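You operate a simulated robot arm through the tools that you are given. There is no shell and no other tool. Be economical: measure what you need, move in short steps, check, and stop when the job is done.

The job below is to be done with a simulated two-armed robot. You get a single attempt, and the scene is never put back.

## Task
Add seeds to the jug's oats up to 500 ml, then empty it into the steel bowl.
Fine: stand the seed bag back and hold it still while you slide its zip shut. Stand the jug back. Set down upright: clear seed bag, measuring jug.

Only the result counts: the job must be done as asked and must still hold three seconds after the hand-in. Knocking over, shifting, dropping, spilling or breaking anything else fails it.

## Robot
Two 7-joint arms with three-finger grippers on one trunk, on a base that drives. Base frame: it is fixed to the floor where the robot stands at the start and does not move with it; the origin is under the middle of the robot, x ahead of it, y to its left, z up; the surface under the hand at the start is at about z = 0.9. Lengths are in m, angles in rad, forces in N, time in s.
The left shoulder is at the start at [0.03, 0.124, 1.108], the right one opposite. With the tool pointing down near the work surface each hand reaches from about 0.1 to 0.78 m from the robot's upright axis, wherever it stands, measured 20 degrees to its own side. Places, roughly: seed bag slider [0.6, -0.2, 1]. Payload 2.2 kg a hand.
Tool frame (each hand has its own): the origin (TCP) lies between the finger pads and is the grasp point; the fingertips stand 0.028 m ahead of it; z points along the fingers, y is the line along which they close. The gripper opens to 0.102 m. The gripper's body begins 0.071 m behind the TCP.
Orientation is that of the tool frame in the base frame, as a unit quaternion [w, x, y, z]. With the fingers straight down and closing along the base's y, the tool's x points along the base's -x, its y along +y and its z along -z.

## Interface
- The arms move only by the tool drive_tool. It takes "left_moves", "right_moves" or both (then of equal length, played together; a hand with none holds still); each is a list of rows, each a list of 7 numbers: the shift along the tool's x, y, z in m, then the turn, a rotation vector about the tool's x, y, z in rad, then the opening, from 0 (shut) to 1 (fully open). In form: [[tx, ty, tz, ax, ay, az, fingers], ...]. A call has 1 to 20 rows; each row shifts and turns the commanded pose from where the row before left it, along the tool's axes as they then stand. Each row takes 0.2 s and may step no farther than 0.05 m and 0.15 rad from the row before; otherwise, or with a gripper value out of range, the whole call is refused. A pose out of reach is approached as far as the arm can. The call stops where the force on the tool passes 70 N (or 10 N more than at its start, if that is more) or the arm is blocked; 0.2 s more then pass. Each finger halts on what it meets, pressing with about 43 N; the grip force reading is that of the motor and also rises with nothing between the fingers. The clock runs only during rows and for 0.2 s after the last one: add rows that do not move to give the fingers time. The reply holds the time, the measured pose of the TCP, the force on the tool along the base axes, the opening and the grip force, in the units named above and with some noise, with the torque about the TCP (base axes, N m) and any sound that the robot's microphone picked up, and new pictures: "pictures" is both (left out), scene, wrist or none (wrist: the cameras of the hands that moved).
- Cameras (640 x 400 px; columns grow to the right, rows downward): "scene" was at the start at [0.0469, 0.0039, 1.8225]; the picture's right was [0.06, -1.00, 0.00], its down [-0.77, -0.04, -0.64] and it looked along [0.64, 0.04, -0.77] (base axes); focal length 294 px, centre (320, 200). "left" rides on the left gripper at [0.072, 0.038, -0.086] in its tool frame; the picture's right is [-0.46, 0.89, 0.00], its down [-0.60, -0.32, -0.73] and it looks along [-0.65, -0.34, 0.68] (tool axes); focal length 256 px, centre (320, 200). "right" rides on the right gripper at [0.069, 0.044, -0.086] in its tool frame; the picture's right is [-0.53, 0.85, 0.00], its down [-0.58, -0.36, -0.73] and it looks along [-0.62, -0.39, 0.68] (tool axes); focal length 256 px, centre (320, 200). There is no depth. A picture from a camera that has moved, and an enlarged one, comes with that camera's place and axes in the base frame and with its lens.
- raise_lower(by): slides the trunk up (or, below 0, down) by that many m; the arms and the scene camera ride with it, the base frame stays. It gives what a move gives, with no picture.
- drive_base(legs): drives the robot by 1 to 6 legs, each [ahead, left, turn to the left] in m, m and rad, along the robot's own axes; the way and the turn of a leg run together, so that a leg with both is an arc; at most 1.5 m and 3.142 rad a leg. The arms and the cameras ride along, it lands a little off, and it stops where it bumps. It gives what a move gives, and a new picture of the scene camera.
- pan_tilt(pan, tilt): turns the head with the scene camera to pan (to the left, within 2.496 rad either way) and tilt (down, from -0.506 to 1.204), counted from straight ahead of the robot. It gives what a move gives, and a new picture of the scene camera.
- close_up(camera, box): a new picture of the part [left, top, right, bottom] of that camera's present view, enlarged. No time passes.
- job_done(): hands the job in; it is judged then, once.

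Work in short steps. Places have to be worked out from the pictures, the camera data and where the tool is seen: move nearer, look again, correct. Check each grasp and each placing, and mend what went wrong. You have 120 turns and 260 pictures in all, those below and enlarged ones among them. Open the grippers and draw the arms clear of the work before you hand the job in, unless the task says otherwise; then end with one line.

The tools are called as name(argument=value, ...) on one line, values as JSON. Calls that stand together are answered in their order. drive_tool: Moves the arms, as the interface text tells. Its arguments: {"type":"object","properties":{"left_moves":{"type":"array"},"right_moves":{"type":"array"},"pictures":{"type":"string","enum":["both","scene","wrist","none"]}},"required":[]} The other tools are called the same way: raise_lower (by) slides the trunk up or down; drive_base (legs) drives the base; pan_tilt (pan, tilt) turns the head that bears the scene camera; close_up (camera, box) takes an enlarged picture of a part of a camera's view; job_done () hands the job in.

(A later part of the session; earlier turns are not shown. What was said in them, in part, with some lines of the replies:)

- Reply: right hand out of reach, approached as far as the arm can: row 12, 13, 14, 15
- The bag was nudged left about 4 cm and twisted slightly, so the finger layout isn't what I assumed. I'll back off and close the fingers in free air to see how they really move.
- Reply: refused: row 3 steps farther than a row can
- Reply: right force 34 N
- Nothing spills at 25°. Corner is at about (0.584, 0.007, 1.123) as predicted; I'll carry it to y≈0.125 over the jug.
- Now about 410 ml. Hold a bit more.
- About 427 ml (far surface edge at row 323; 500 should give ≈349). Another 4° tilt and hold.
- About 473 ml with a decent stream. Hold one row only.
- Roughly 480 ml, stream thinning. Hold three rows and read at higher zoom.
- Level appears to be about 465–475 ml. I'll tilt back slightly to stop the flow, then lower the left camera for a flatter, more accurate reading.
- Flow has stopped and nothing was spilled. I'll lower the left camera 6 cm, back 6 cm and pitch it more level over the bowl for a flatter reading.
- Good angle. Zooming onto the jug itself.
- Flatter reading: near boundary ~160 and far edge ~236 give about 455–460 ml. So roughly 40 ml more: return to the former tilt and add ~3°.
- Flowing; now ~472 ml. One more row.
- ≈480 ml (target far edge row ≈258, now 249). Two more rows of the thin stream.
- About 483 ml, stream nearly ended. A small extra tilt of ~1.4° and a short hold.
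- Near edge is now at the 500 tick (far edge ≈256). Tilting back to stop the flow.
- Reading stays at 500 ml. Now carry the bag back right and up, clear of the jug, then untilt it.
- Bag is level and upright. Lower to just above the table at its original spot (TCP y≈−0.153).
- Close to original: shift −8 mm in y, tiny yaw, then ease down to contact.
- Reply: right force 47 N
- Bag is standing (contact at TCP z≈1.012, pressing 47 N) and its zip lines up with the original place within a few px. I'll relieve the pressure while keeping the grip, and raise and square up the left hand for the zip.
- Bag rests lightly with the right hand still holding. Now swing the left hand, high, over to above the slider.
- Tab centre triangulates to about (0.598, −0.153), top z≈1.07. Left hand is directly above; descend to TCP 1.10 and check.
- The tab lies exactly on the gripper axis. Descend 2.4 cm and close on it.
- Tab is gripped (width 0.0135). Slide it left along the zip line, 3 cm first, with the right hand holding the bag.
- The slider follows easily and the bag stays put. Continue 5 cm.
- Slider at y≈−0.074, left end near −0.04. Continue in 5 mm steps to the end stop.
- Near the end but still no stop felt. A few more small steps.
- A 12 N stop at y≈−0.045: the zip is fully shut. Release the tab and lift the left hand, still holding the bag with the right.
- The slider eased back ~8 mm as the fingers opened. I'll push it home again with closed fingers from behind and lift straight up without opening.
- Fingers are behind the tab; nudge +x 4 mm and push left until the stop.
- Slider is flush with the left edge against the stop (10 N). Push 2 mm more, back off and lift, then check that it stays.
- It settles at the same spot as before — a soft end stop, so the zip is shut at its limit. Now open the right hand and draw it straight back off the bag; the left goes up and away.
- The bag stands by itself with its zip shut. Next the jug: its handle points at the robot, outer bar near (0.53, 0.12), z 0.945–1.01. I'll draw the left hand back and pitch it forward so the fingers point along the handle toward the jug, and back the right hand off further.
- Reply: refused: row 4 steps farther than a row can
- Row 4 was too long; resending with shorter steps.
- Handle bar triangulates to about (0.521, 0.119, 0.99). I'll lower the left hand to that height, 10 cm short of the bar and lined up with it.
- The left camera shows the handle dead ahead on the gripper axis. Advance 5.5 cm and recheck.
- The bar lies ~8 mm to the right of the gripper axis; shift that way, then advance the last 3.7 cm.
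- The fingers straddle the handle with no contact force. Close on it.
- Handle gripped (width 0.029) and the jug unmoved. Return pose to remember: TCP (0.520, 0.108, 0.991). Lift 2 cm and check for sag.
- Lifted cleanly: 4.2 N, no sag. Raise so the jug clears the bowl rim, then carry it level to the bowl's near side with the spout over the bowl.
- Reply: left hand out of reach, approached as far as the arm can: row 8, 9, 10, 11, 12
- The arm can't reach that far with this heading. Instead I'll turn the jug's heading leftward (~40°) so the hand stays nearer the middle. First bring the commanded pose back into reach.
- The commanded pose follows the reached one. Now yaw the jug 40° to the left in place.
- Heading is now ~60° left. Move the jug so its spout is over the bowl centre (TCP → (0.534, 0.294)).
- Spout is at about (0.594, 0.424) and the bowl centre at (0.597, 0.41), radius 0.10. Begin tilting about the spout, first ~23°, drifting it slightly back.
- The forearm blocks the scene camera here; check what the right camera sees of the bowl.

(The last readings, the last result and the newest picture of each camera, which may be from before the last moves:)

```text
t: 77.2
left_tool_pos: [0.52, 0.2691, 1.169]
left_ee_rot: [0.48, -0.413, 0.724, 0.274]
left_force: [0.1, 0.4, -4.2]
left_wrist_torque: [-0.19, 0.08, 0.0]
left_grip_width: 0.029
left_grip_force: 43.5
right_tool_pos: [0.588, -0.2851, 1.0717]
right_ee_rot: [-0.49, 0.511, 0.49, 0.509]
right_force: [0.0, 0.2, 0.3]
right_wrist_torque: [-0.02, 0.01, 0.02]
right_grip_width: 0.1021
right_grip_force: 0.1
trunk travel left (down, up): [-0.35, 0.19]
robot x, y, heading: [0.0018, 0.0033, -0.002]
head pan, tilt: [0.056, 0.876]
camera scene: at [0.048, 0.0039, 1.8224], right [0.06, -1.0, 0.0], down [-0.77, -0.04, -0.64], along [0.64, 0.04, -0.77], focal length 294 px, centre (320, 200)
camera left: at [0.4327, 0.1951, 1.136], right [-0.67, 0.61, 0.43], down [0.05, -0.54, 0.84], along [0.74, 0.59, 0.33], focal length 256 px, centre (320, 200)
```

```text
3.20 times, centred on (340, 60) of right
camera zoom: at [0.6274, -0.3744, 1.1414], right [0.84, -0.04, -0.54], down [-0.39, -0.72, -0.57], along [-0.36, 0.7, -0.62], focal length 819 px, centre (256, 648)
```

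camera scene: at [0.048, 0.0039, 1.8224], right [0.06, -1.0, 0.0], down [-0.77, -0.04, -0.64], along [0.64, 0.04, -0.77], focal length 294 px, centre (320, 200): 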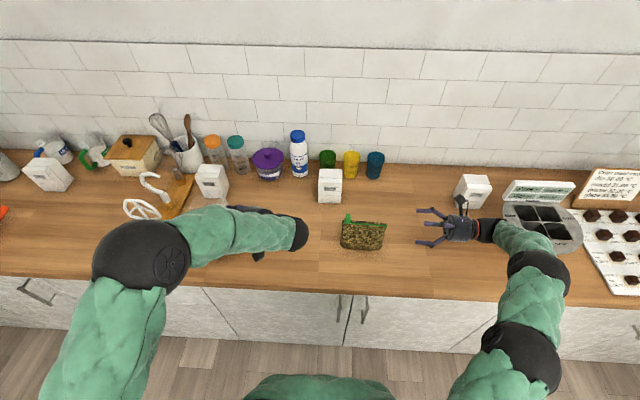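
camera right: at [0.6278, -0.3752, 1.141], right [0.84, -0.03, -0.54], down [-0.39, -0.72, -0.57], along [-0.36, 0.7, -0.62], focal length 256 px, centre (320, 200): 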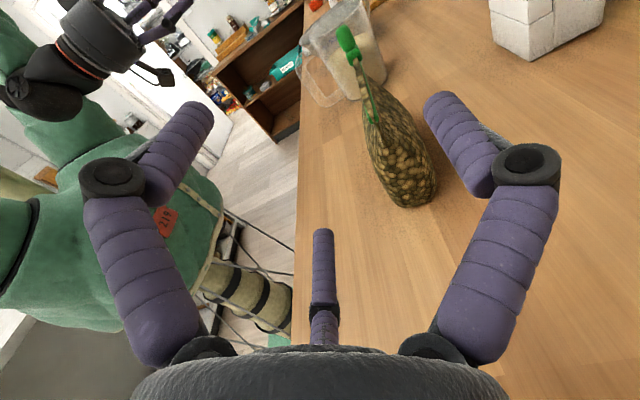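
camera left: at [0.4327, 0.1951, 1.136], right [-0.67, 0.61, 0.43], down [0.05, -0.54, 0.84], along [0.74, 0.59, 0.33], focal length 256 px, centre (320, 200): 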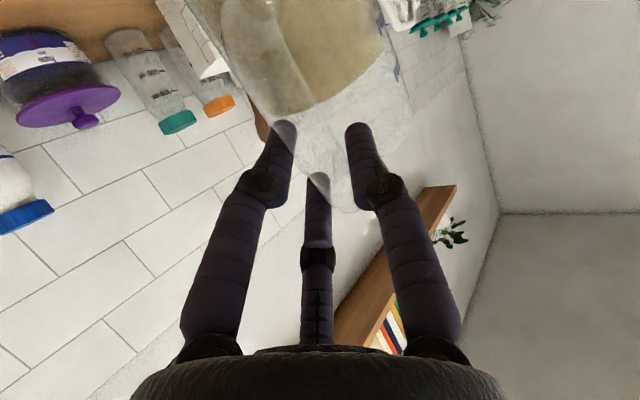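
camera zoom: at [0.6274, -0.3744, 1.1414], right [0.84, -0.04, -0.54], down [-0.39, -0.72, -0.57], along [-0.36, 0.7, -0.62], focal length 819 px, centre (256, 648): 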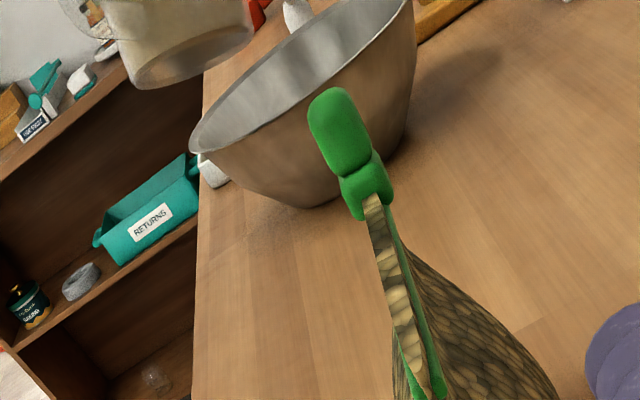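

The right camera sees the bowl and jug well; tip it up ~20° for a full view.

drive_tool(right_moves=[[0, 0, -0.01, -0.062, 0.099, 0, 1], [0, 0, 0, -0.062, 0.099, 0, 1], [0, 0, 0, -0.062, 0.099, 0, 1]], pictures="none")

close_up(camera="right", box=[200, 0, 440, 150])

```text
t: 78.0
left_tool_pos: [0.5199, 0.2677, 1.1692]
left_ee_rot: [0.479, -0.414, 0.723, 0.275]
left_force: [0.8, -0.7, -4.0]
left_wrist_torque: [-0.19, 0.12, -0.02]
left_grip_width: 0.029
left_grip_force: 43.2
right_tool_pos: [0.5883, -0.2959, 1.0723]
right_ee_rot: [-0.507, 0.473, 0.362, 0.623]
right_force: [0.5, -0.2, -0.6]
right_wrist_torque: [0.01, 0.02, 0.0]
right_grip_width: 0.102
right_grip_force: 0.0
trunk travel left (down, up): [-0.35, 0.19]
robot x, y, heading: [0.0046, -0.001, -0.004]
head pan, tilt: [0.056, 0.876]
```

```text
2.67 times, centred on (320, 75) of right
camera zoom: at [0.6082, -0.4074, 1.1124], right [0.84, -0.03, -0.53], down [-0.49, -0.43, -0.75], along [-0.21, 0.9, -0.38], focal length 683 px, centre (320, 533)
```

zoom: 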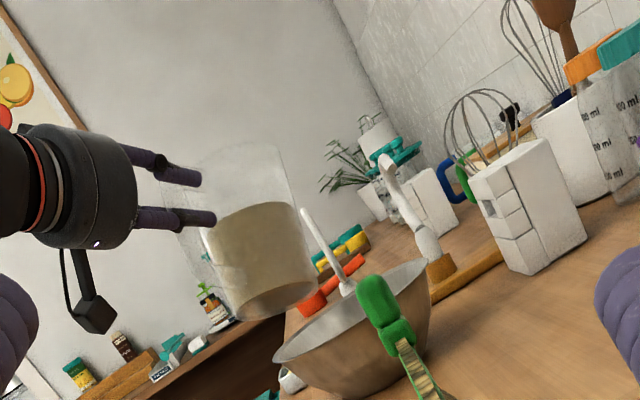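

Clear view now. Spout computed at (0.596, 0.398, 1.165), over the bowl. Tilt on to ~46°.

drive_tool(left_moves=[[-0.0143, 0, -0.0048, 0, 0.1, 0, 0], [-0.0143, 0, -0.0048, 0, 0.1, 0, 0], [-0.0143, 0, -0.0048, 0, 0.1, 0, 0], [-0.0143, 0, -0.0048, 0, 0.1, 0, 0], [0, 0, 0, 0, 0, 0, 0]], pictures="none")

close_up(camera="right", box=[200, 0, 440, 150])

```text
t: 79.2
left_tool_pos: [0.5276, 0.2825, 1.2274]
left_ee_rot: [0.326, -0.46, 0.805, 0.186]
left_force: [0.2, -0.5, -4.3]
left_wrist_torque: [-0.1, 0.04, -0.02]
left_grip_width: 0.029
left_grip_force: 43.4
right_tool_pos: [0.5881, -0.2968, 1.0727]
right_ee_rot: [-0.507, 0.473, 0.363, 0.623]
right_force: [1.0, -0.9, -0.6]
right_wrist_torque: [0.04, 0.0, 0.0]
right_grip_width: 0.102
right_grip_force: 0.0
trunk travel left (down, up): [-0.35, 0.19]
robot x, y, heading: [-0.0002, -0.0021, 0.001]
head pan, tilt: [0.056, 0.876]
```

```text
2.67 times, centred on (320, 75) of right
camera zoom: at [0.6083, -0.4071, 1.1126], right [0.84, -0.03, -0.53], down [-0.49, -0.43, -0.75], along [-0.21, 0.9, -0.38], focal length 683 px, centre (320, 533)
```

zoom: 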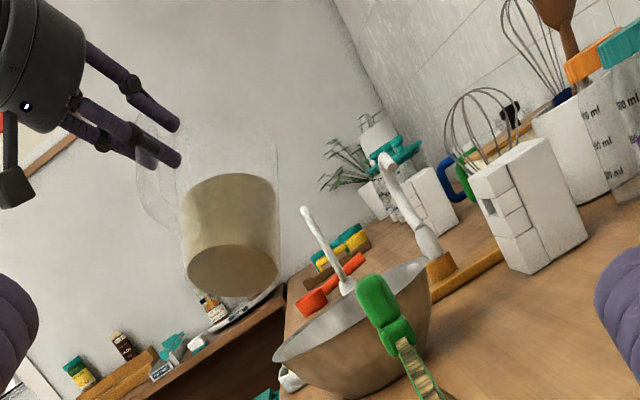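

No flow at 46°. Lower the spout 4 cm and tilt on ~10°.

drive_tool(left_moves=[[0.028, 0, 0.0287, 0, 0, 0, 0], [-0.0143, 0, -0.0048, 0, 0.1, 0, 0], [-0.0143, 0, -0.0048, 0, 0.1, 0, 0], [0, 0, 0, 0, 0, 0, 0]], pictures="none")

close_up(camera="right", box=[200, 0, 440, 150])

close_up(camera="scene", box=[140, 140, 300, 260])

```text
t: 80.2
left_tool_pos: [0.5355, 0.2945, 1.2129]
left_ee_rot: [0.244, -0.477, 0.833, 0.139]
left_force: [0.8, -0.5, -4.4]
left_wrist_torque: [-0.03, -0.03, 0.0]
left_grip_width: 0.0286
left_grip_force: 42.9
right_tool_pos: [0.5875, -0.2948, 1.0721]
right_ee_rot: [-0.507, 0.473, 0.363, 0.622]
right_force: [0.0, 0.1, -0.4]
right_wrist_torque: [0.0, -0.01, -0.01]
right_grip_width: 0.1019
right_grip_force: 0.0
trunk travel left (down, up): [-0.35, 0.19]
robot x, y, heading: [0.0002, 0.0004, 0.002]
head pan, tilt: [0.056, 0.876]
```

```text
2.67 times, centred on (320, 75) of right
camera zoom: at [0.608, -0.407, 1.1128], right [0.84, -0.03, -0.53], down [-0.49, -0.44, -0.75], along [-0.21, 0.9, -0.38], focal length 683 px, centre (320, 533)
```

zoom: 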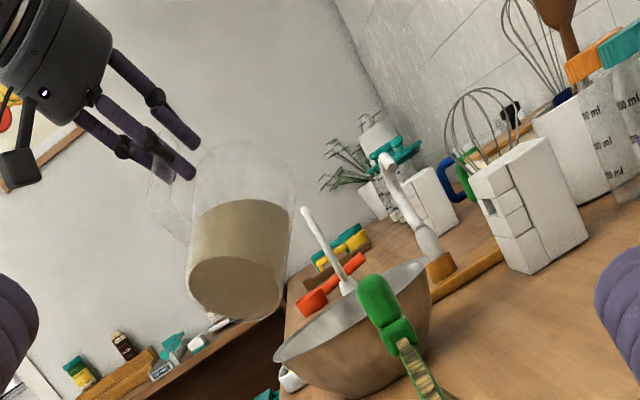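

```text
3.33 times, centred on (220, 200) of scene
camera zoom: at [0.0468, 0.0036, 1.8225], right [0.06, -1.0, 0.0], down [-0.77, -0.04, -0.64], along [0.64, 0.04, -0.77], focal length 981 px, centre (653, 200)
```

zoom: 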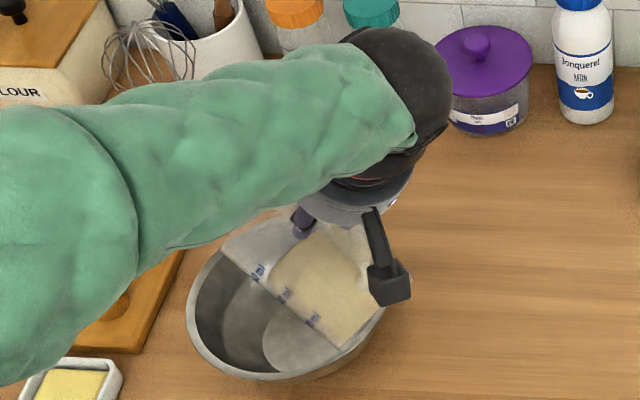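

Scene camera now sees jug and bowl; the spout is right above the bowl's middle. Continue tilting to ~69°.

drive_tool(left_moves=[[-0.0143, 0, -0.0048, 0, 0.1, 0, 0], [-0.0143, 0, -0.0048, 0, 0.1, 0, 0], [0, 0, 0, 0, 0, 0, 0]], pictures="none")

close_up(camera="right", box=[200, 0, 440, 150])

close_up(camera="scene", box=[140, 140, 300, 260])

```text
t: 81.0
left_tool_pos: [0.545, 0.311, 1.2382]
left_ee_rot: [0.16, -0.488, 0.853, 0.092]
left_force: [-0.4, 0.7, -3.9]
left_wrist_torque: [-0.01, -0.04, 0.0]
left_grip_width: 0.029
left_grip_force: 43.4
right_tool_pos: [0.5875, -0.297, 1.0716]
right_ee_rot: [-0.507, 0.473, 0.363, 0.622]
right_force: [-0.6, -0.6, -0.6]
right_wrist_torque: [0.0, 0.03, -0.02]
right_grip_width: 0.1021
right_grip_force: 0.1
trunk travel left (down, up): [-0.35, 0.19]
robot x, y, heading: [0.0019, 0.0007, -0.0]
head pan, tilt: [0.056, 0.876]
```

```text
2.67 times, centred on (320, 75) of right
camera zoom: at [0.6081, -0.4071, 1.1127], right [0.84, -0.03, -0.53], down [-0.49, -0.43, -0.75], along [-0.21, 0.9, -0.38], focal length 683 px, centre (320, 533)
```

zoom: 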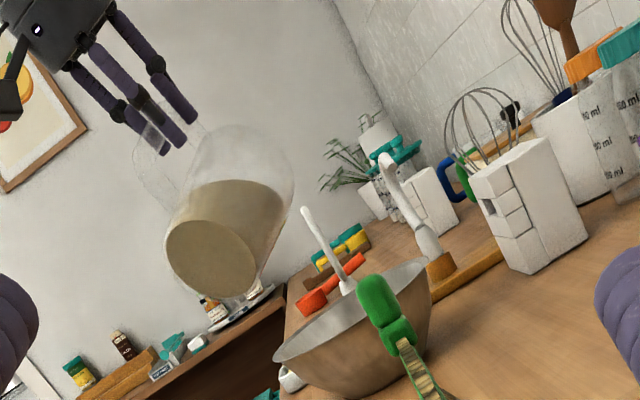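

```text
3.33 times, centred on (220, 200) of scene
camera zoom: at [0.047, 0.0036, 1.8225], right [0.06, -1.0, 0.0], down [-0.77, -0.04, -0.64], along [0.64, 0.04, -0.77], focal length 981 px, centre (653, 200)
```

zoom: 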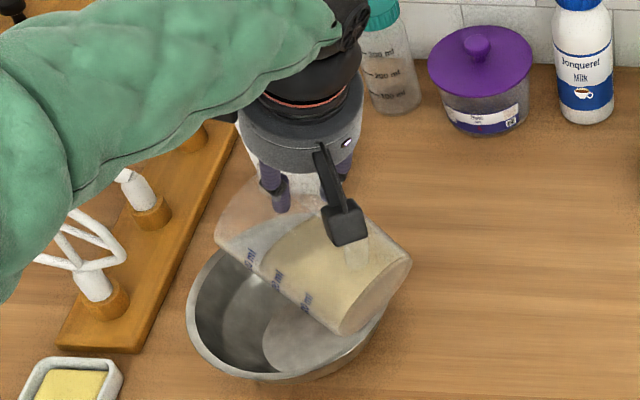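

No flow yet at 69°. Another ~6° and hold.

drive_tool(left_moves=[[-0.0143, 0, -0.0048, 0, 0.1, 0, 0], [0, 0, 0, 0, 0, 0, 0], [0, 0, 0, 0, 0, 0, 0]], pictures="none")

close_up(camera="right", box=[200, 0, 440, 150])

close_up(camera="scene", box=[140, 140, 300, 260])

```text
t: 81.8
left_tool_pos: [0.5518, 0.3205, 1.2455]
left_ee_rot: [0.117, -0.491, 0.86, 0.067]
left_force: [-0.2, -0.2, -4.4]
left_wrist_torque: [0.01, -0.04, 0.0]
left_grip_width: 0.0289
left_grip_force: 42.7
right_tool_pos: [0.5879, -0.295, 1.0725]
right_ee_rot: [-0.507, 0.473, 0.364, 0.621]
right_force: [-0.1, 0.5, 0.1]
right_wrist_torque: [0.01, 0.04, 0.02]
right_grip_width: 0.1017
right_grip_force: 0.1
trunk travel left (down, up): [-0.35, 0.19]
robot x, y, heading: [-0.0017, -0.0012, 0.0]
head pan, tilt: [0.056, 0.876]
```

```text
2.67 times, centred on (320, 75) of right
camera zoom: at [0.6086, -0.4065, 1.1127], right [0.84, -0.03, -0.53], down [-0.49, -0.44, -0.75], along [-0.21, 0.9, -0.38], focal length 683 px, centre (320, 533)
```

zoom: 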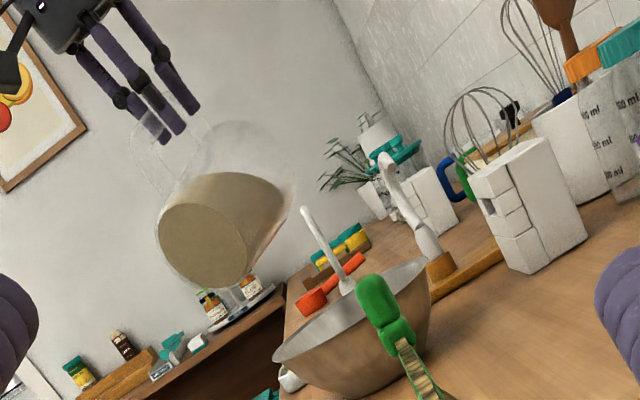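

```text
3.33 times, centred on (220, 200) of scene
camera zoom: at [0.0478, 0.0045, 1.8225], right [0.06, -1.0, 0.0], down [-0.77, -0.04, -0.64], along [0.64, 0.04, -0.77], focal length 981 px, centre (653, 200)
```

zoom: 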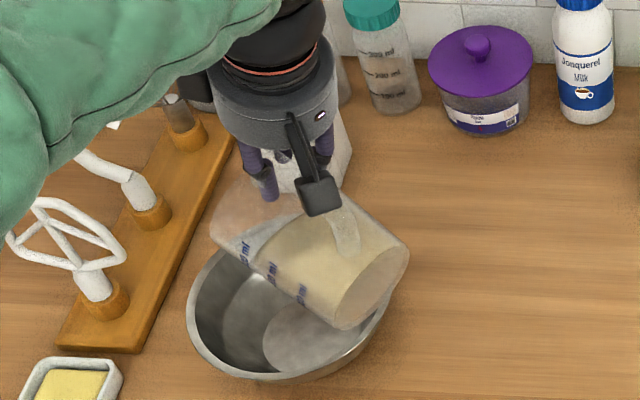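

The contents are slumping toward the lip. Tilt 6° more and hold.

drive_tool(left_moves=[[-0.0143, 0, -0.0048, 0, 0.1, 0, 0], [0, 0, 0, 0, 0, 0, 0]], pictures="none")

close_up(camera="scene", box=[140, 140, 300, 260])

close_up(camera="right", box=[200, 0, 440, 150])

```text
t: 82.4
left_tool_pos: [0.5567, 0.3327, 1.2555]
left_ee_rot: [0.074, -0.495, 0.865, 0.042]
left_force: [0.1, -0.5, -2.1]
left_wrist_torque: [0.06, -0.07, 0.0]
left_grip_width: 0.0287
left_grip_force: 43.0
right_tool_pos: [0.5872, -0.2955, 1.0728]
right_ee_rot: [-0.507, 0.473, 0.363, 0.623]
right_force: [-0.6, -0.1, 1.0]
right_wrist_torque: [-0.03, 0.0, 0.0]
right_grip_width: 0.1019
right_grip_force: 0.0
trunk travel left (down, up): [-0.35, 0.19]
robot x, y, heading: [-0.0007, -0.0005, -0.001]
head pan, tilt: [0.056, 0.876]
```

```text
3.33 times, centred on (220, 200) of scene
camera zoom: at [0.0464, 0.003, 1.8225], right [0.06, -1.0, 0.0], down [-0.77, -0.04, -0.64], along [0.64, 0.04, -0.77], focal length 981 px, centre (653, 200)
```

zoom: 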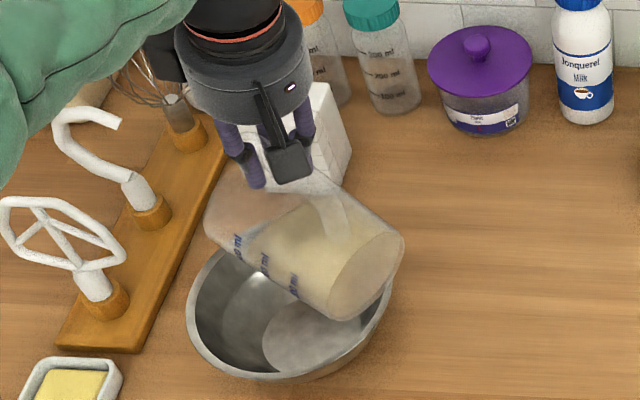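

```text
2.67 times, centred on (320, 75) of right
camera zoom: at [0.6078, -0.4074, 1.1128], right [0.84, -0.03, -0.53], down [-0.49, -0.43, -0.75], along [-0.21, 0.9, -0.38], focal length 683 px, centre (320, 533)
```

zoom: 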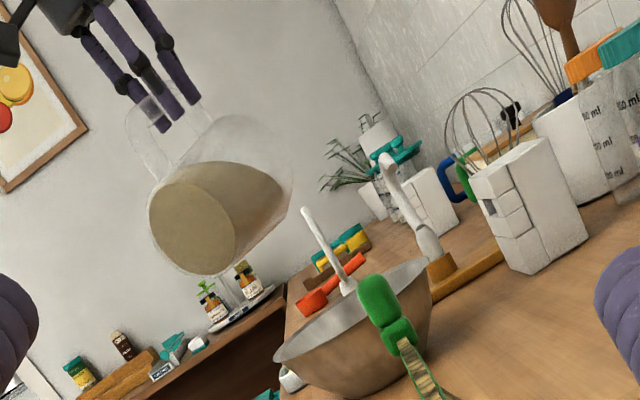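

About to spill over the lip, with the landing point inside the bowl. Another 4°, hold.

drive_tool(left_moves=[[-0.01, 0, -0.0035, 0, 0.07, 0, 0], [0, 0, 0, 0, 0, 0, 0]], pictures="none")

close_up(camera="scene", box=[140, 140, 300, 260])

close_up(camera="right", box=[200, 0, 440, 150])

```text
t: 83.0
left_tool_pos: [0.5614, 0.3401, 1.262]
left_ee_rot: [0.045, -0.495, 0.867, 0.024]
left_force: [0.2, -0.9, -3.1]
left_wrist_torque: [0.11, -0.07, 0.02]
left_grip_width: 0.0291
left_grip_force: 42.7
right_tool_pos: [0.5872, -0.2969, 1.0721]
right_ee_rot: [-0.507, 0.473, 0.363, 0.622]
right_force: [-0.4, 0.4, -0.4]
right_wrist_torque: [0.05, -0.02, 0.01]
right_grip_width: 0.1017
right_grip_force: 0.2
trunk travel left (down, up): [-0.35, 0.19]
robot x, y, heading: [-0.0016, -0.0025, -0.0]
head pan, tilt: [0.056, 0.876]
```

```text
3.33 times, centred on (220, 200) of scene
camera zoom: at [0.0465, 0.0033, 1.8225], right [0.06, -1.0, 0.0], down [-0.77, -0.04, -0.64], along [0.64, 0.04, -0.77], focal length 981 px, centre (653, 200)
```

zoom: 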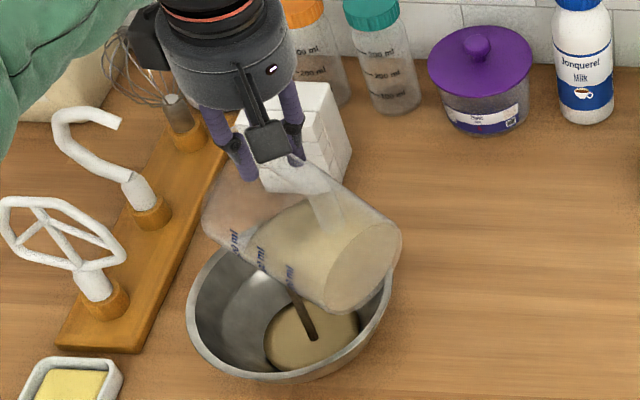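

```text
2.67 times, centred on (320, 75) of right
camera zoom: at [0.6078, -0.4073, 1.1128], right [0.84, -0.03, -0.53], down [-0.49, -0.43, -0.75], along [-0.21, 0.9, -0.38], focal length 683 px, centre (320, 533)
```

zoom: 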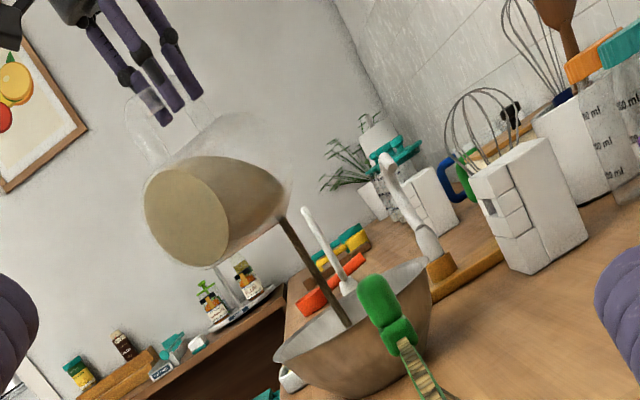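

Pouring neatly into the middle of the bowl. Keep tilting slowly.

drive_tool(left_moves=[[0, 0, 0, 0, 0, 0, 0], [0, 0, 0, 0, 0, 0, 0], [-0.0057, 0, -0.0019, 0, 0.04, 0, 0], [0, 0, 0, 0, 0, 0, 0], [-0.0057, 0, -0.0019, 0, 0.04, 0, 0], [0, 0, 0, 0, 0, 0, 0], [-0.0057, 0, -0.0019, 0, 0.04, 0, 0], [0, 0, 0, 0, 0, 0, 0]], pictures="none")

close_up(camera="scene", box=[140, 140, 300, 260])

close_up(camera="right", box=[200, 0, 440, 150])

```text
t: 84.8
left_tool_pos: [0.5698, 0.3542, 1.267]
left_ee_rot: [-0.008, -0.496, 0.868, -0.005]
left_force: [-0.4, -0.1, -2.2]
left_wrist_torque: [0.09, -0.07, 0.02]
left_grip_width: 0.029
left_grip_force: 43.1
right_tool_pos: [0.5855, -0.2955, 1.0734]
right_ee_rot: [-0.507, 0.473, 0.362, 0.623]
right_force: [0.8, -0.8, 0.2]
right_wrist_torque: [0.01, 0.05, -0.03]
right_grip_width: 0.1021
right_grip_force: 0.1
trunk travel left (down, up): [-0.35, 0.19]
robot x, y, heading: [-0.0022, -0.001, -0.001]
head pan, tilt: [0.056, 0.876]
```

```text
3.33 times, centred on (220, 200) of scene
camera zoom: at [0.0465, 0.0034, 1.8225], right [0.06, -1.0, 0.0], down [-0.77, -0.04, -0.64], along [0.64, 0.04, -0.77], focal length 981 px, centre (653, 200)
```

zoom: 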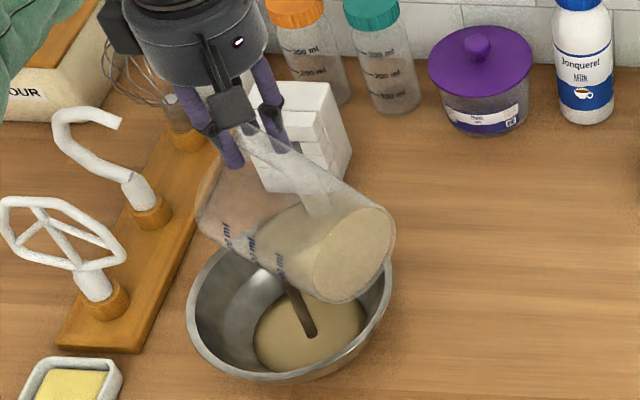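

```text
2.67 times, centred on (320, 75) of right
camera zoom: at [0.6079, -0.4071, 1.1129], right [0.84, -0.03, -0.53], down [-0.49, -0.43, -0.75], along [-0.21, 0.9, -0.38], focal length 683 px, centre (320, 533)
```

zoom: 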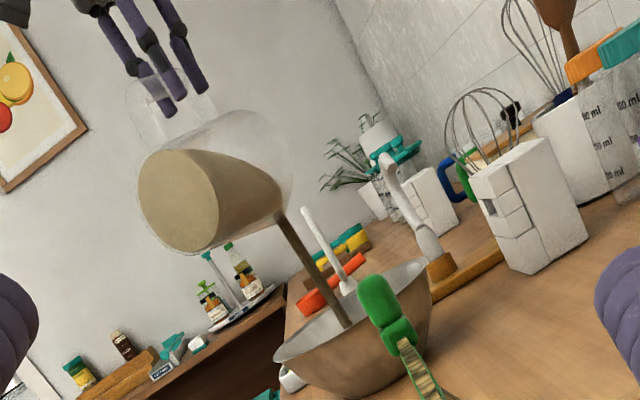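

Flow is good, no strays. Continue tilting past horizontal.

drive_tool(left_moves=[[-0.0072, 0, -0.0024, 0, 0.05, 0, 0], [0, 0, 0, 0, 0, 0, 0], [-0.0072, 0, -0.0024, 0, 0.05, 0, 0], [0, 0, 0, 0, 0, 0, 0], [-0.0072, 0, -0.0024, 0, 0.05, 0, 0], [0, 0, 0, 0, 0, 0, 0], [-0.0072, 0, -0.0024, 0, 0.05, 0, 0], [0, 0, 0, 0, 0, 0, 0], [-0.0072, 0, -0.0024, 0, 0.05, 0, 0], [0, 0, 0, 0, 0, 0, 0]], pictures="none")

close_up(camera="scene", box=[140, 140, 300, 260])

close_up(camera="right", box=[200, 0, 440, 150])

```text
t: 87.0
left_tool_pos: [0.5893, 0.3861, 1.2726]
left_ee_rot: [-0.117, -0.492, 0.86, -0.067]
left_force: [0.2, 0.5, -1.7]
left_wrist_torque: [0.09, -0.08, -0.04]
left_grip_width: 0.0288
left_grip_force: 42.9
right_tool_pos: [0.5874, -0.2963, 1.0736]
right_ee_rot: [-0.507, 0.472, 0.363, 0.622]
right_force: [0.1, -0.5, 0.0]
right_wrist_torque: [0.02, -0.02, 0.01]
right_grip_width: 0.1019
right_grip_force: 0.0
trunk travel left (down, up): [-0.35, 0.19]
robot x, y, heading: [0.0019, 0.0025, 0.003]
head pan, tilt: [0.056, 0.876]
```

```text
3.33 times, centred on (220, 200) of scene
camera zoom: at [0.0461, 0.0032, 1.8225], right [0.06, -1.0, 0.0], down [-0.77, -0.04, -0.64], along [0.64, 0.04, -0.77], focal length 981 px, centre (653, 200)
```

zoom: 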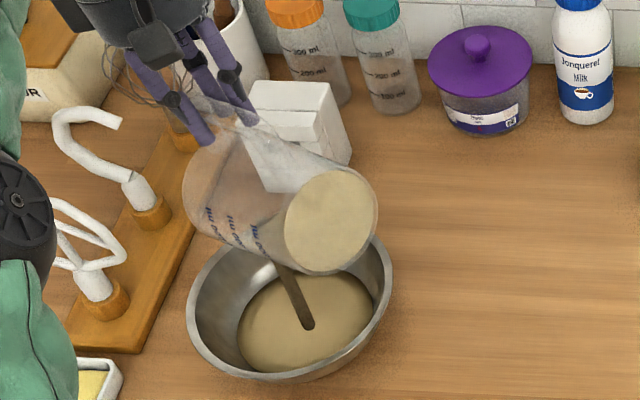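

```text
2.67 times, centred on (320, 75) of right
camera zoom: at [0.6076, -0.4072, 1.113], right [0.84, -0.03, -0.53], down [-0.49, -0.43, -0.75], along [-0.21, 0.9, -0.38], focal length 683 px, centre (320, 533)
```

zoom: 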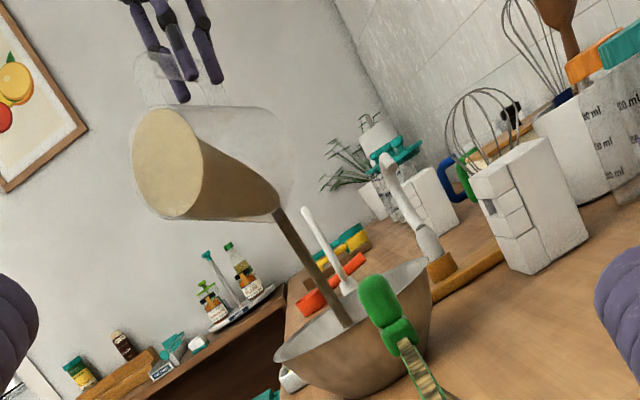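

More than half is out; continue tilting to ~122°.

drive_tool(left_moves=[[-0.0072, 0, -0.0024, 0, 0.05, 0, 0], [0, 0, 0, 0, 0, 0, 0], [-0.0072, 0, -0.0024, 0, 0.05, 0, 0], [0, 0, 0, 0, 0, 0, 0], [-0.0072, 0, -0.0024, 0, 0.05, 0, 0], [0, 0, 0, 0, 0, 0, 0], [-0.0072, 0, -0.0024, 0, 0.05, 0, 0], [0, 0, 0, 0, 0, 0, 0], [-0.0072, 0, -0.0024, 0, 0.05, 0, 0], [0, 0, 0, 0, 0, 0, 0], [-0.0072, 0, -0.0024, 0, 0.05, 0, 0], [0, 0, 0, 0, 0, 0, 0]], pictures="none")

close_up(camera="scene", box=[140, 140, 300, 260])

close_up(camera="right", box=[200, 0, 440, 150])

```text
t: 89.6
left_tool_pos: [0.5895, 0.403, 1.2645]
left_ee_rot: [-0.201, -0.482, 0.845, -0.115]
left_force: [0.3, 0.6, -1.9]
left_wrist_torque: [0.11, -0.04, -0.01]
left_grip_width: 0.0287
left_grip_force: 42.7
left hand out of reach, approached as far as the arm can: row 7, 9, 11
right_tool_pos: [0.5886, -0.2957, 1.0728]
right_ee_rot: [-0.508, 0.473, 0.364, 0.622]
right_force: [-0.5, 0.9, 0.1]
right_wrist_torque: [0.04, -0.06, 0.01]
right_grip_width: 0.1022
right_grip_force: 0.0
trunk travel left (down, up): [-0.35, 0.19]
robot x, y, heading: [0.0012, -0.0002, 0.0]
head pan, tilt: [0.056, 0.876]
```

```text
3.33 times, centred on (220, 200) of scene
camera zoom: at [0.0479, 0.0035, 1.8225], right [0.06, -1.0, 0.0], down [-0.77, -0.04, -0.64], along [0.64, 0.04, -0.77], focal length 981 px, centre (653, 200)
```

zoom: 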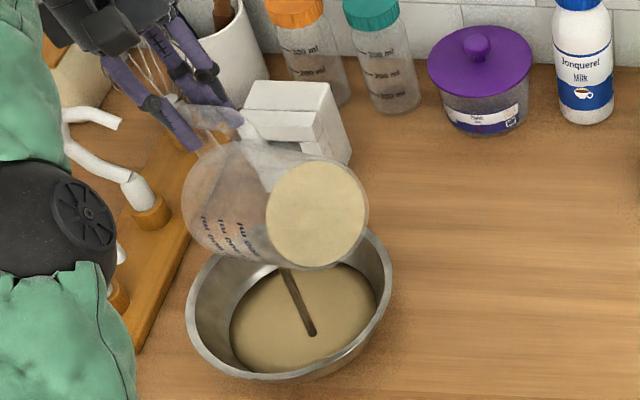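

```text
2.67 times, centred on (320, 75) of right
camera zoom: at [0.6087, -0.4071, 1.1124], right [0.84, -0.03, -0.53], down [-0.49, -0.43, -0.75], along [-0.21, 0.9, -0.38], focal length 683 px, centre (320, 533)
```

zoom: 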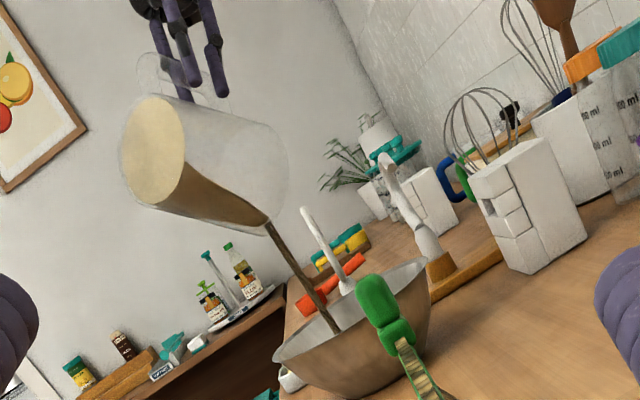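

The arm is at its reach limit at ~117°. Lower the spout ~5 cm toward the bowl (which shortens the reach) and tilt further.

drive_tool(left_moves=[[-0.01, 0, 0.02, 0, 0, 0, 0], [-0.0115, 0, 0.0227, 0, 0, 0, 0], [-0.0072, 0, -0.0024, 0, 0.05, 0, 0], [0, 0, 0, 0, 0, 0, 0], [-0.0072, 0, -0.0024, 0, 0.05, 0, 0], [0, 0, 0, 0, 0, 0, 0], [-0.0072, 0, -0.0024, 0, 0.05, 0, 0], [0, 0, 0, 0, 0, 0, 0]], pictures="none")

close_up(camera="scene", box=[140, 140, 300, 260])

close_up(camera="right", box=[200, 0, 440, 150])

```text
t: 91.4
left_tool_pos: [0.5786, 0.4057, 1.2036]
left_ee_rot: [-0.265, -0.472, 0.827, -0.151]
left_force: [0.7, -1.0, -2.0]
left_wrist_torque: [0.08, -0.08, 0.02]
left_grip_width: 0.0289
left_grip_force: 43.2
left hand out of reach, approached as far as the arm can: row 5, 7
right_tool_pos: [0.5878, -0.2958, 1.0726]
right_ee_rot: [-0.507, 0.473, 0.364, 0.622]
right_force: [-0.1, -1.2, 0.2]
right_wrist_torque: [0.02, -0.01, 0.01]
right_grip_width: 0.102
right_grip_force: 0.2
trunk travel left (down, up): [-0.35, 0.19]
robot x, y, heading: [-0.0006, 0.0025, 0.002]
head pan, tilt: [0.056, 0.876]
```

```text
3.33 times, centred on (220, 200) of scene
camera zoom: at [0.0478, 0.0035, 1.8225], right [0.06, -1.0, 0.0], down [-0.77, -0.04, -0.64], along [0.64, 0.04, -0.77], focal length 981 px, centre (653, 200)
```

zoom: 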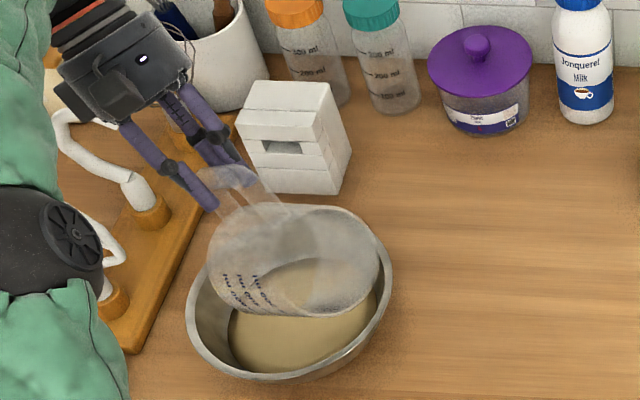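

```text
2.67 times, centred on (320, 75) of right
camera zoom: at [0.6086, -0.4071, 1.1124], right [0.84, -0.03, -0.53], down [-0.49, -0.43, -0.75], along [-0.21, 0.9, -0.38], focal length 683 px, centre (320, 533)
```

zoom: 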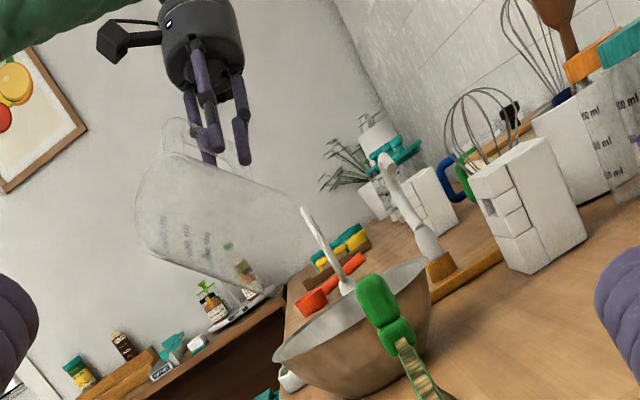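

The jug looks empty now. Hold a moment and zoom to be sure.

drive_tool(left_moves=[[0, 0, 0, 0, 0, 0, 0], [0, 0, 0, 0, 0, 0, 0], [0, 0, 0, 0, 0, 0, 0], [0, 0, 0, 0, 0, 0, 0], [0, 0, 0, 0, 0, 0, 0]], pictures="none")

close_up(camera="scene", box=[180, 185, 250, 245])

close_up(camera="right", box=[240, 40, 340, 120])

```text
t: 92.6
left_tool_pos: [0.5777, 0.4055, 1.2033]
left_ee_rot: [-0.264, -0.472, 0.827, -0.151]
left_force: [-0.3, -0.2, -1.2]
left_wrist_torque: [0.08, -0.07, -0.01]
left_grip_width: 0.0286
left_grip_force: 42.9
right_tool_pos: [0.5877, -0.2952, 1.0724]
right_ee_rot: [-0.507, 0.473, 0.364, 0.622]
right_force: [0.1, -0.3, -0.2]
right_wrist_torque: [-0.03, 0.01, -0.01]
right_grip_width: 0.1019
right_grip_force: 0.0
trunk travel left (down, up): [-0.35, 0.19]
robot x, y, heading: [0.0022, -0.0002, -0.002]
head pan, tilt: [0.056, 0.876]
```

```text
6.67 times, centred on (215, 215) of scene
camera zoom: at [0.0471, 0.004, 1.8225], right [0.06, -1.0, 0.0], down [-0.77, -0.04, -0.64], along [0.64, 0.04, -0.77], focal length 1962 px, centre (1020, 100)
```

zoom: 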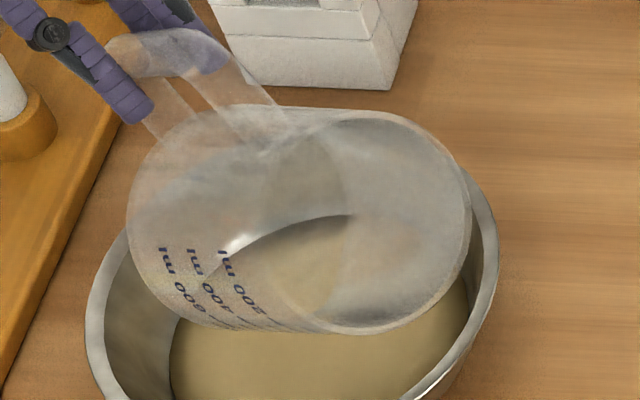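

```text
5.00 times, centred on (290, 80) of right
camera zoom: at [0.6082, -0.4068, 1.1128], right [0.84, -0.03, -0.53], down [-0.49, -0.44, -0.75], along [-0.21, 0.9, -0.38], focal length 1280 px, centre (470, 800)
```

zoom: 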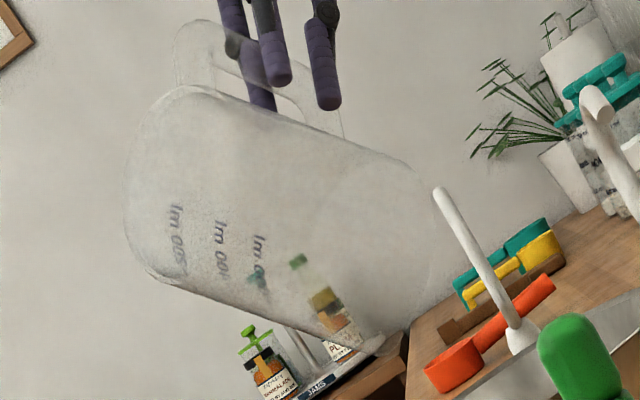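

Jug is empty (reading ~1.3 N, the jug alone) and the bowl holds the mix. Untilt about the spout, raising it 9 cm on the way.

drive_tool(left_moves=[[0.0137, 0, 0.0062, 0, -0.1, 0, 0], [0.0137, 0, 0.0062, 0, -0.1, 0, 0], [0.0137, 0, 0.0062, 0, -0.1, 0, 0], [0.0137, 0, 0.0062, 0, -0.1, 0, 0], [0.0137, 0, 0.0062, 0, -0.1, 0, 0], [0.0054, 0, -0.0447, 0, 0, 0, 0], [0.0054, 0, -0.0447, 0, 0, 0, 0], [0.0137, 0, 0.0062, 0, -0.1, 0, 0], [0.0137, 0, 0.0062, 0, -0.1, 0, 0], [0.0137, 0, 0.0062, 0, -0.1, 0, 0], [0.0137, 0, 0.0062, 0, -0.1, 0, 0], [0.0137, 0, 0.0062, 0, -0.1, 0, 0], [0.0137, 0, 0.0062, 0, -0.1, 0, 0], [0.0137, 0, 0.0062, 0, -0.1, 0, 0], [0.0137, 0, 0.0062, 0, -0.1, 0, 0]], pictures="scene")

close_up(camera="right", box=[200, 0, 440, 150])

```text
t: 95.8
left_tool_pos: [0.493, 0.2632, 1.2227]
left_ee_rot: [0.291, -0.467, 0.818, 0.166]
left_force: [-0.5, 0.1, -0.9]
left_wrist_torque: [-0.03, 0.01, 0.0]
left_grip_width: 0.0286
left_grip_force: 43.1
right_tool_pos: [0.5893, -0.2961, 1.0708]
right_ee_rot: [-0.507, 0.473, 0.363, 0.622]
right_force: [0.9, -0.7, -0.6]
right_wrist_torque: [0.0, 0.02, -0.02]
right_grip_width: 0.1021
right_grip_force: 0.1
trunk travel left (down, up): [-0.35, 0.19]
robot x, y, heading: [0.0016, -0.0018, -0.001]
head pan, tilt: [0.056, 0.876]
camera scene: at [0.0472, 0.0033, 1.8225], right [0.06, -1.0, 0.0], down [-0.77, -0.04, -0.64], along [0.64, 0.04, -0.77], focal length 294 px, centre (320, 200)
```

scene: 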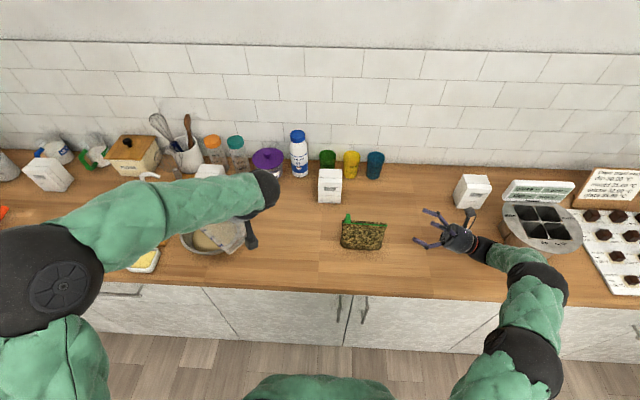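

```text
2.67 times, centred on (320, 75) of right
camera zoom: at [0.6083, -0.4072, 1.1126], right [0.84, -0.03, -0.53], down [-0.49, -0.43, -0.75], along [-0.21, 0.9, -0.38], focal length 683 px, centre (320, 533)
```

zoom: 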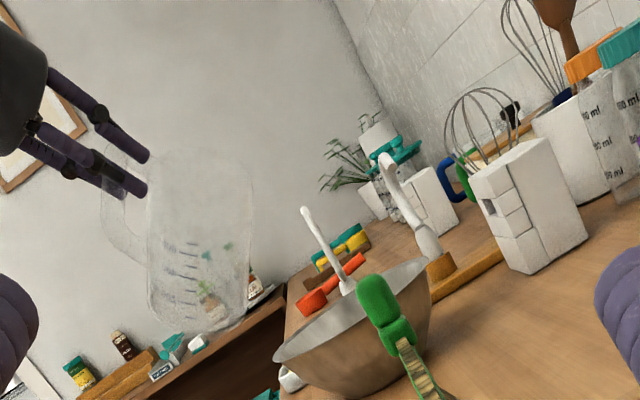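

Jug is clear above the bowl. Untilt the rest of the way in place.

drive_tool(left_moves=[[0, 0, 0, 0, -0.148, 0, 0], [0, 0, 0, 0, -0.148, 0, 0], [0, 0, 0, 0, -0.148, 0, 0], [0, 0, 0, 0, -0.148, 0, 0], [0, 0, 0, 0, -0.148, 0, 0], [0, 0, 0, 0, -0.148, 0, 0], [0, 0, 0, 0, 0, 0, 0]], pictures="none")

close_up(camera="right", box=[200, 0, 440, 150])

```text
t: 97.4
left_tool_pos: [0.4912, 0.2639, 1.2224]
left_ee_rot: [0.615, -0.351, 0.614, 0.35]
left_force: [-0.6, -0.8, -1.8]
left_wrist_torque: [-0.1, 0.08, -0.06]
left_grip_width: 0.0284
left_grip_force: 42.8
right_tool_pos: [0.5871, -0.2959, 1.0728]
right_ee_rot: [-0.507, 0.473, 0.364, 0.622]
right_force: [0.6, 1.0, 0.4]
right_wrist_torque: [-0.02, -0.06, 0.03]
right_grip_width: 0.102
right_grip_force: 0.1
trunk travel left (down, up): [-0.35, 0.19]
robot x, y, heading: [0.0007, 0.0003, 0.002]
head pan, tilt: [0.056, 0.876]
```

```text
2.67 times, centred on (320, 75) of right
camera zoom: at [0.6078, -0.4069, 1.113], right [0.84, -0.03, -0.53], down [-0.49, -0.44, -0.75], along [-0.21, 0.9, -0.38], focal length 683 px, centre (320, 533)
```

zoom: 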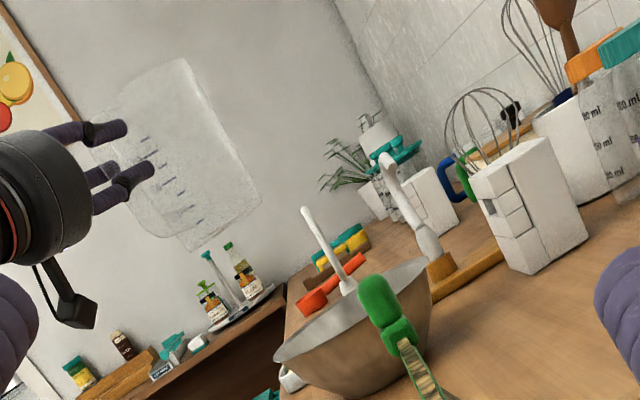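

Jug level again. Carry it back: right, yaw back, and over its original spot, then lower to 4 cm above the table.

drive_tool(left_moves=[[0, -0.03, -0.0117, 0, 0, 0, 0], [0, -0.03, -0.0117, 0, 0, 0, 0], [0, -0.03, -0.0117, 0, 0, 0, 0], [0, -0.03, -0.0117, 0, 0, 0, 0], [0, 0, 0, 0.132, 0, 0, 0], [0, 0, 0, 0.132, 0, 0, 0], [0, 0, 0, 0.132, 0, 0, 0], [0, 0, 0, 0.132, 0, 0, 0], [0, 0, 0, 0.132, 0, 0, 0], [0, -0.0164, -0.0339, 0, 0, 0, 0], [0, -0.0164, -0.0339, 0, 0, 0, 0], [0.048, 0, 0, 0, 0, 0, 0], [0.048, 0, 0, 0, 0, 0, 0], [0.048, 0, 0, 0, 0, 0, 0], [0.048, 0, 0, 0, 0, 0, 0], [0, 0, 0, 0, 0, 0, 0]], pictures="scene")

close_up(camera="scene", box=[220, 200, 380, 300])

```text
t: 100.8
left_tool_pos: [0.5188, 0.1035, 1.0334]
left_ee_rot: [0.695, -0.133, 0.694, 0.133]
left_force: [-0.3, 0.5, -1.3]
left_wrist_torque: [-0.03, 0.12, 0.01]
left_grip_width: 0.0287
left_grip_force: 42.7
right_tool_pos: [0.5886, -0.2962, 1.0728]
right_ee_rot: [-0.507, 0.472, 0.364, 0.622]
right_force: [0.0, -0.1, 0.0]
right_wrist_torque: [-0.03, -0.02, -0.05]
right_grip_width: 0.1022
right_grip_force: 0.0
trunk travel left (down, up): [-0.35, 0.19]
robot x, y, heading: [0.0001, -0.0037, -0.001]
head pan, tilt: [0.056, 0.876]
camera scene: at [0.0462, 0.0038, 1.8226], right [0.06, -1.0, 0.0], down [-0.77, -0.04, -0.64], along [0.64, 0.04, -0.77], focal length 294 px, centre (320, 200)
```

scene: 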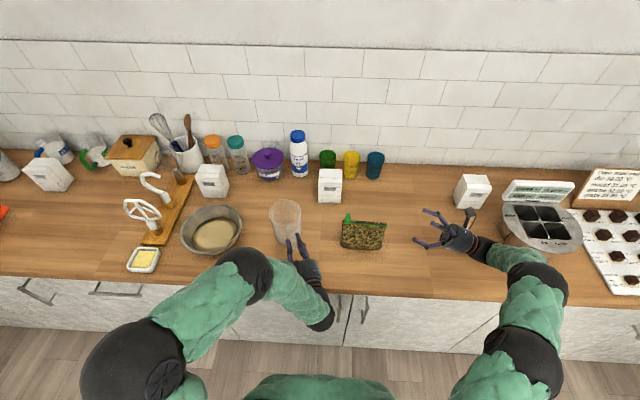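

```text
4.00 times, centred on (300, 250) of scene
camera zoom: at [0.0462, 0.0038, 1.8226], right [0.06, -1.0, 0.0], down [-0.77, -0.04, -0.64], along [0.64, 0.04, -0.77], focal length 1177 px, centre (400, 0)
```

zoom: 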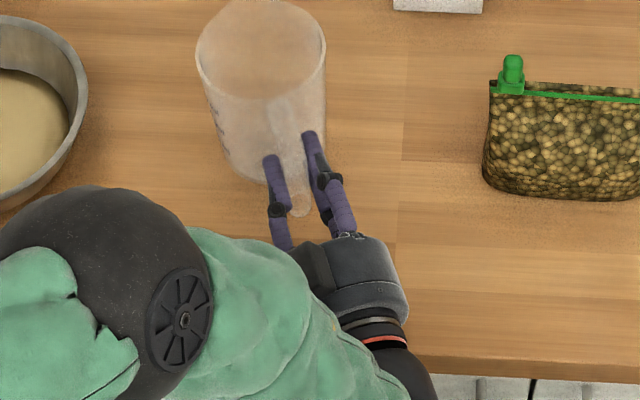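

Back over its place. Small y correction, then lower gently to the table.

drive_tool(left_moves=[[0.012, 0.004, 0.002, 0, 0, 0, 0], [0.012, 0, 0, 0, 0, 0, 0], [0.01, 0, 0, 0, 0, 0, 0], [0.004, 0, 0, 0, 0, 0, 0], [0.002, 0, 0, 0, 0, 0, 0]], pictures="none")

close_up(camera="right", box=[200, 20, 440, 170])

```text
t: 102.0
left_tool_pos: [0.5224, 0.1099, 0.9925]
left_ee_rot: [0.695, -0.133, 0.694, 0.133]
left_force: [-1.9, 0.3, 1.1]
left_wrist_torque: [0.07, -0.16, 0.01]
left_grip_width: 0.0287
left_grip_force: 42.9
right_tool_pos: [0.5874, -0.2962, 1.0724]
right_ee_rot: [-0.506, 0.474, 0.363, 0.622]
right_force: [0.6, 0.4, 0.3]
right_wrist_torque: [0.01, 0.03, 0.01]
right_grip_width: 0.102
right_grip_force: 0.0
trunk travel left (down, up): [-0.35, 0.19]
robot x, y, heading: [-0.0012, 0.0038, 0.003]
head pan, tilt: [0.056, 0.876]
```

```text
2.67 times, centred on (320, 95) of right
camera zoom: at [0.608, -0.407, 1.1129], right [0.84, -0.03, -0.53], down [-0.49, -0.44, -0.75], along [-0.21, 0.9, -0.38], focal length 683 px, centre (320, 480)
```

zoom: 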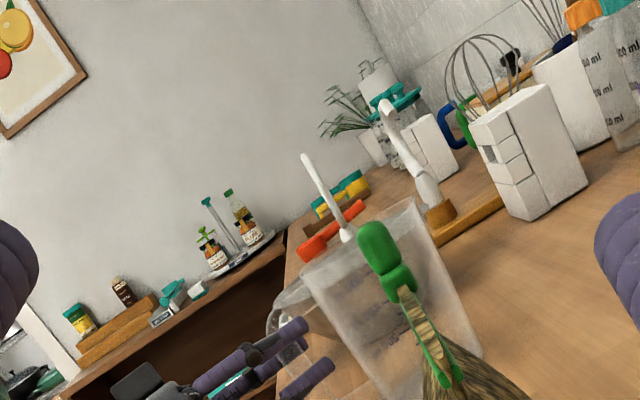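

Contact made (force turned upward). Open gently and check before withdrawing.

drive_tool(left_moves=[[0, 0, 0, 0, 0, 0, 0.35], [0, 0, 0, 0, 0, 0, 0.5], [0, 0, 0, 0, 0, 0, 0.65], [0, 0, 0, 0, 0, 0, 0.65]], pictures="none")

close_up(camera="scene", box=[220, 200, 380, 300])

```text
t: 103.0
left_tool_pos: [0.5215, 0.1091, 0.9923]
left_ee_rot: [0.694, -0.134, 0.694, 0.133]
left_force: [-0.6, -0.3, 1.0]
left_wrist_torque: [-0.02, 0.02, -0.01]
left_grip_width: 0.0662
left_grip_force: 0.1
right_tool_pos: [0.5869, -0.2956, 1.0731]
right_ee_rot: [-0.508, 0.473, 0.364, 0.622]
right_force: [-0.4, 1.1, 0.9]
right_wrist_torque: [0.01, 0.04, -0.02]
right_grip_width: 0.1018
right_grip_force: 0.0
trunk travel left (down, up): [-0.35, 0.19]
robot x, y, heading: [0.0009, -0.0012, -0.002]
head pan, tilt: [0.056, 0.876]
```

```text
4.00 times, centred on (300, 250) of scene
camera zoom: at [0.0469, 0.0037, 1.8225], right [0.06, -1.0, 0.0], down [-0.77, -0.04, -0.64], along [0.64, 0.04, -0.77], focal length 1177 px, centre (400, 0)
```

zoom: 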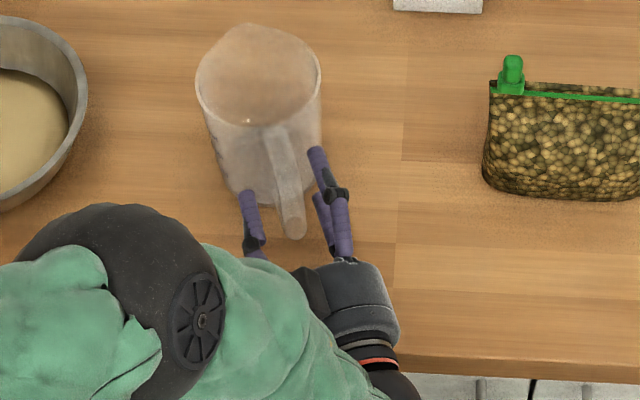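

Jug stands upright within half a centimetre of its original spot. Withdraw the left hand straight back, then up; the right hand backs away too.

drive_tool(left_moves=[[0, 0, -0.015, 0, 0, 0, 0.65], [0, 0, -0.025, 0, 0, 0, 0.65], [0, 0, -0.03, 0, 0, 0, 0.65], [0, 0, -0.03, 0, 0, 0, 0.65], [-0.04, 0, 0, 0, 0, 0, 1], [-0.04, 0, 0, 0, 0, 0, 1], [-0.04, 0, 0, 0, 0, 0, 1]], right_moves=[[0, 0, -0.03, 0, 0, 0, 1], [0, 0, -0.03, 0, 0, 0, 1], [0.03, 0, 0, 0, 0, 0, 1], [0.03, 0, 0, 0, 0, 0, 1], [0, 0, 0, 0, 0, 0, 1], [0, 0, 0, 0, 0, 0, 1], [0, 0, 0, 0, 0, 0, 1]], pictures="scene")

close_up(camera="scene", box=[170, 190, 410, 290])

```text
t: 104.6
left_tool_pos: [0.4271, 0.0737, 1.1114]
left_ee_rot: [0.695, -0.133, 0.694, 0.133]
left_force: [-0.4, -0.4, 0.4]
left_wrist_torque: [-0.01, 0.01, -0.01]
left_grip_width: 0.1021
left_grip_force: 0.0
right_tool_pos: [0.5707, -0.3707, 1.1146]
right_ee_rot: [-0.507, 0.473, 0.364, 0.622]
right_force: [0.0, -0.2, -0.1]
right_wrist_torque: [0.0, 0.04, -0.02]
right_grip_width: 0.1018
right_grip_force: 0.1
trunk travel left (down, up): [-0.35, 0.19]
robot x, y, heading: [-0.0017, 0.0022, -0.0]
head pan, tilt: [0.056, 0.876]
camera scene: at [0.0461, 0.0042, 1.8225], right [0.06, -1.0, 0.0], down [-0.77, -0.04, -0.64], along [0.64, 0.04, -0.77], focal length 294 px, centre (320, 200)
```

scene: 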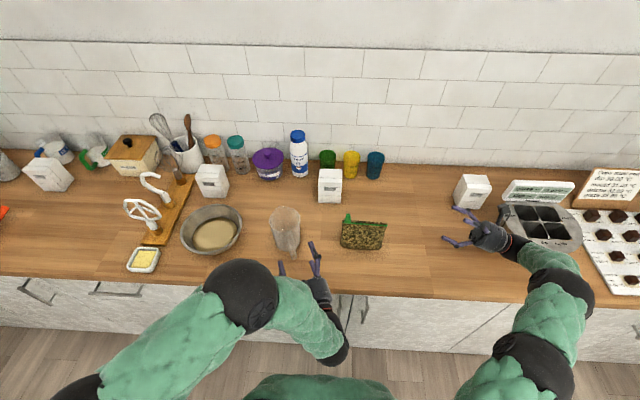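

```text
2.67 times, centred on (290, 240) of scene
camera zoom: at [0.0461, 0.0042, 1.8225], right [0.06, -1.0, 0.0], down [-0.77, -0.04, -0.64], along [0.64, 0.04, -0.77], focal length 785 px, centre (400, 93)
```

zoom: 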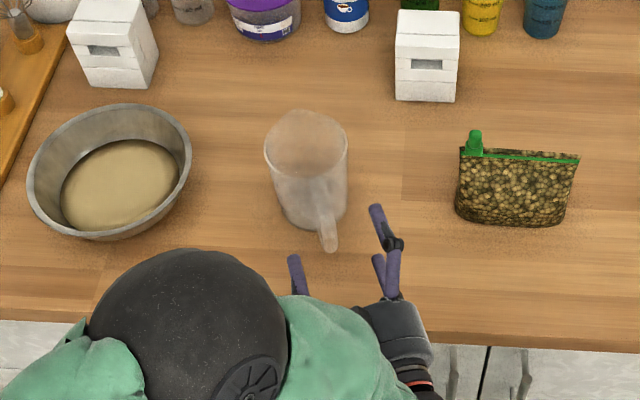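

The bag stands upright with its zip shut, the jug is empty and upright, and the bowl holds the mix. No spills show, and both grippers are open and clear. Handing in.

job_done()

```text
The job is handed in.
```

I filled the jug to about 500 ml with seeds, emptied it into the steel bowl, slid the zip shut while holding the bag, and set bag and jug down upright; nothing visibly spilled, and the bag ended about 1.6 cm farther back than it started.
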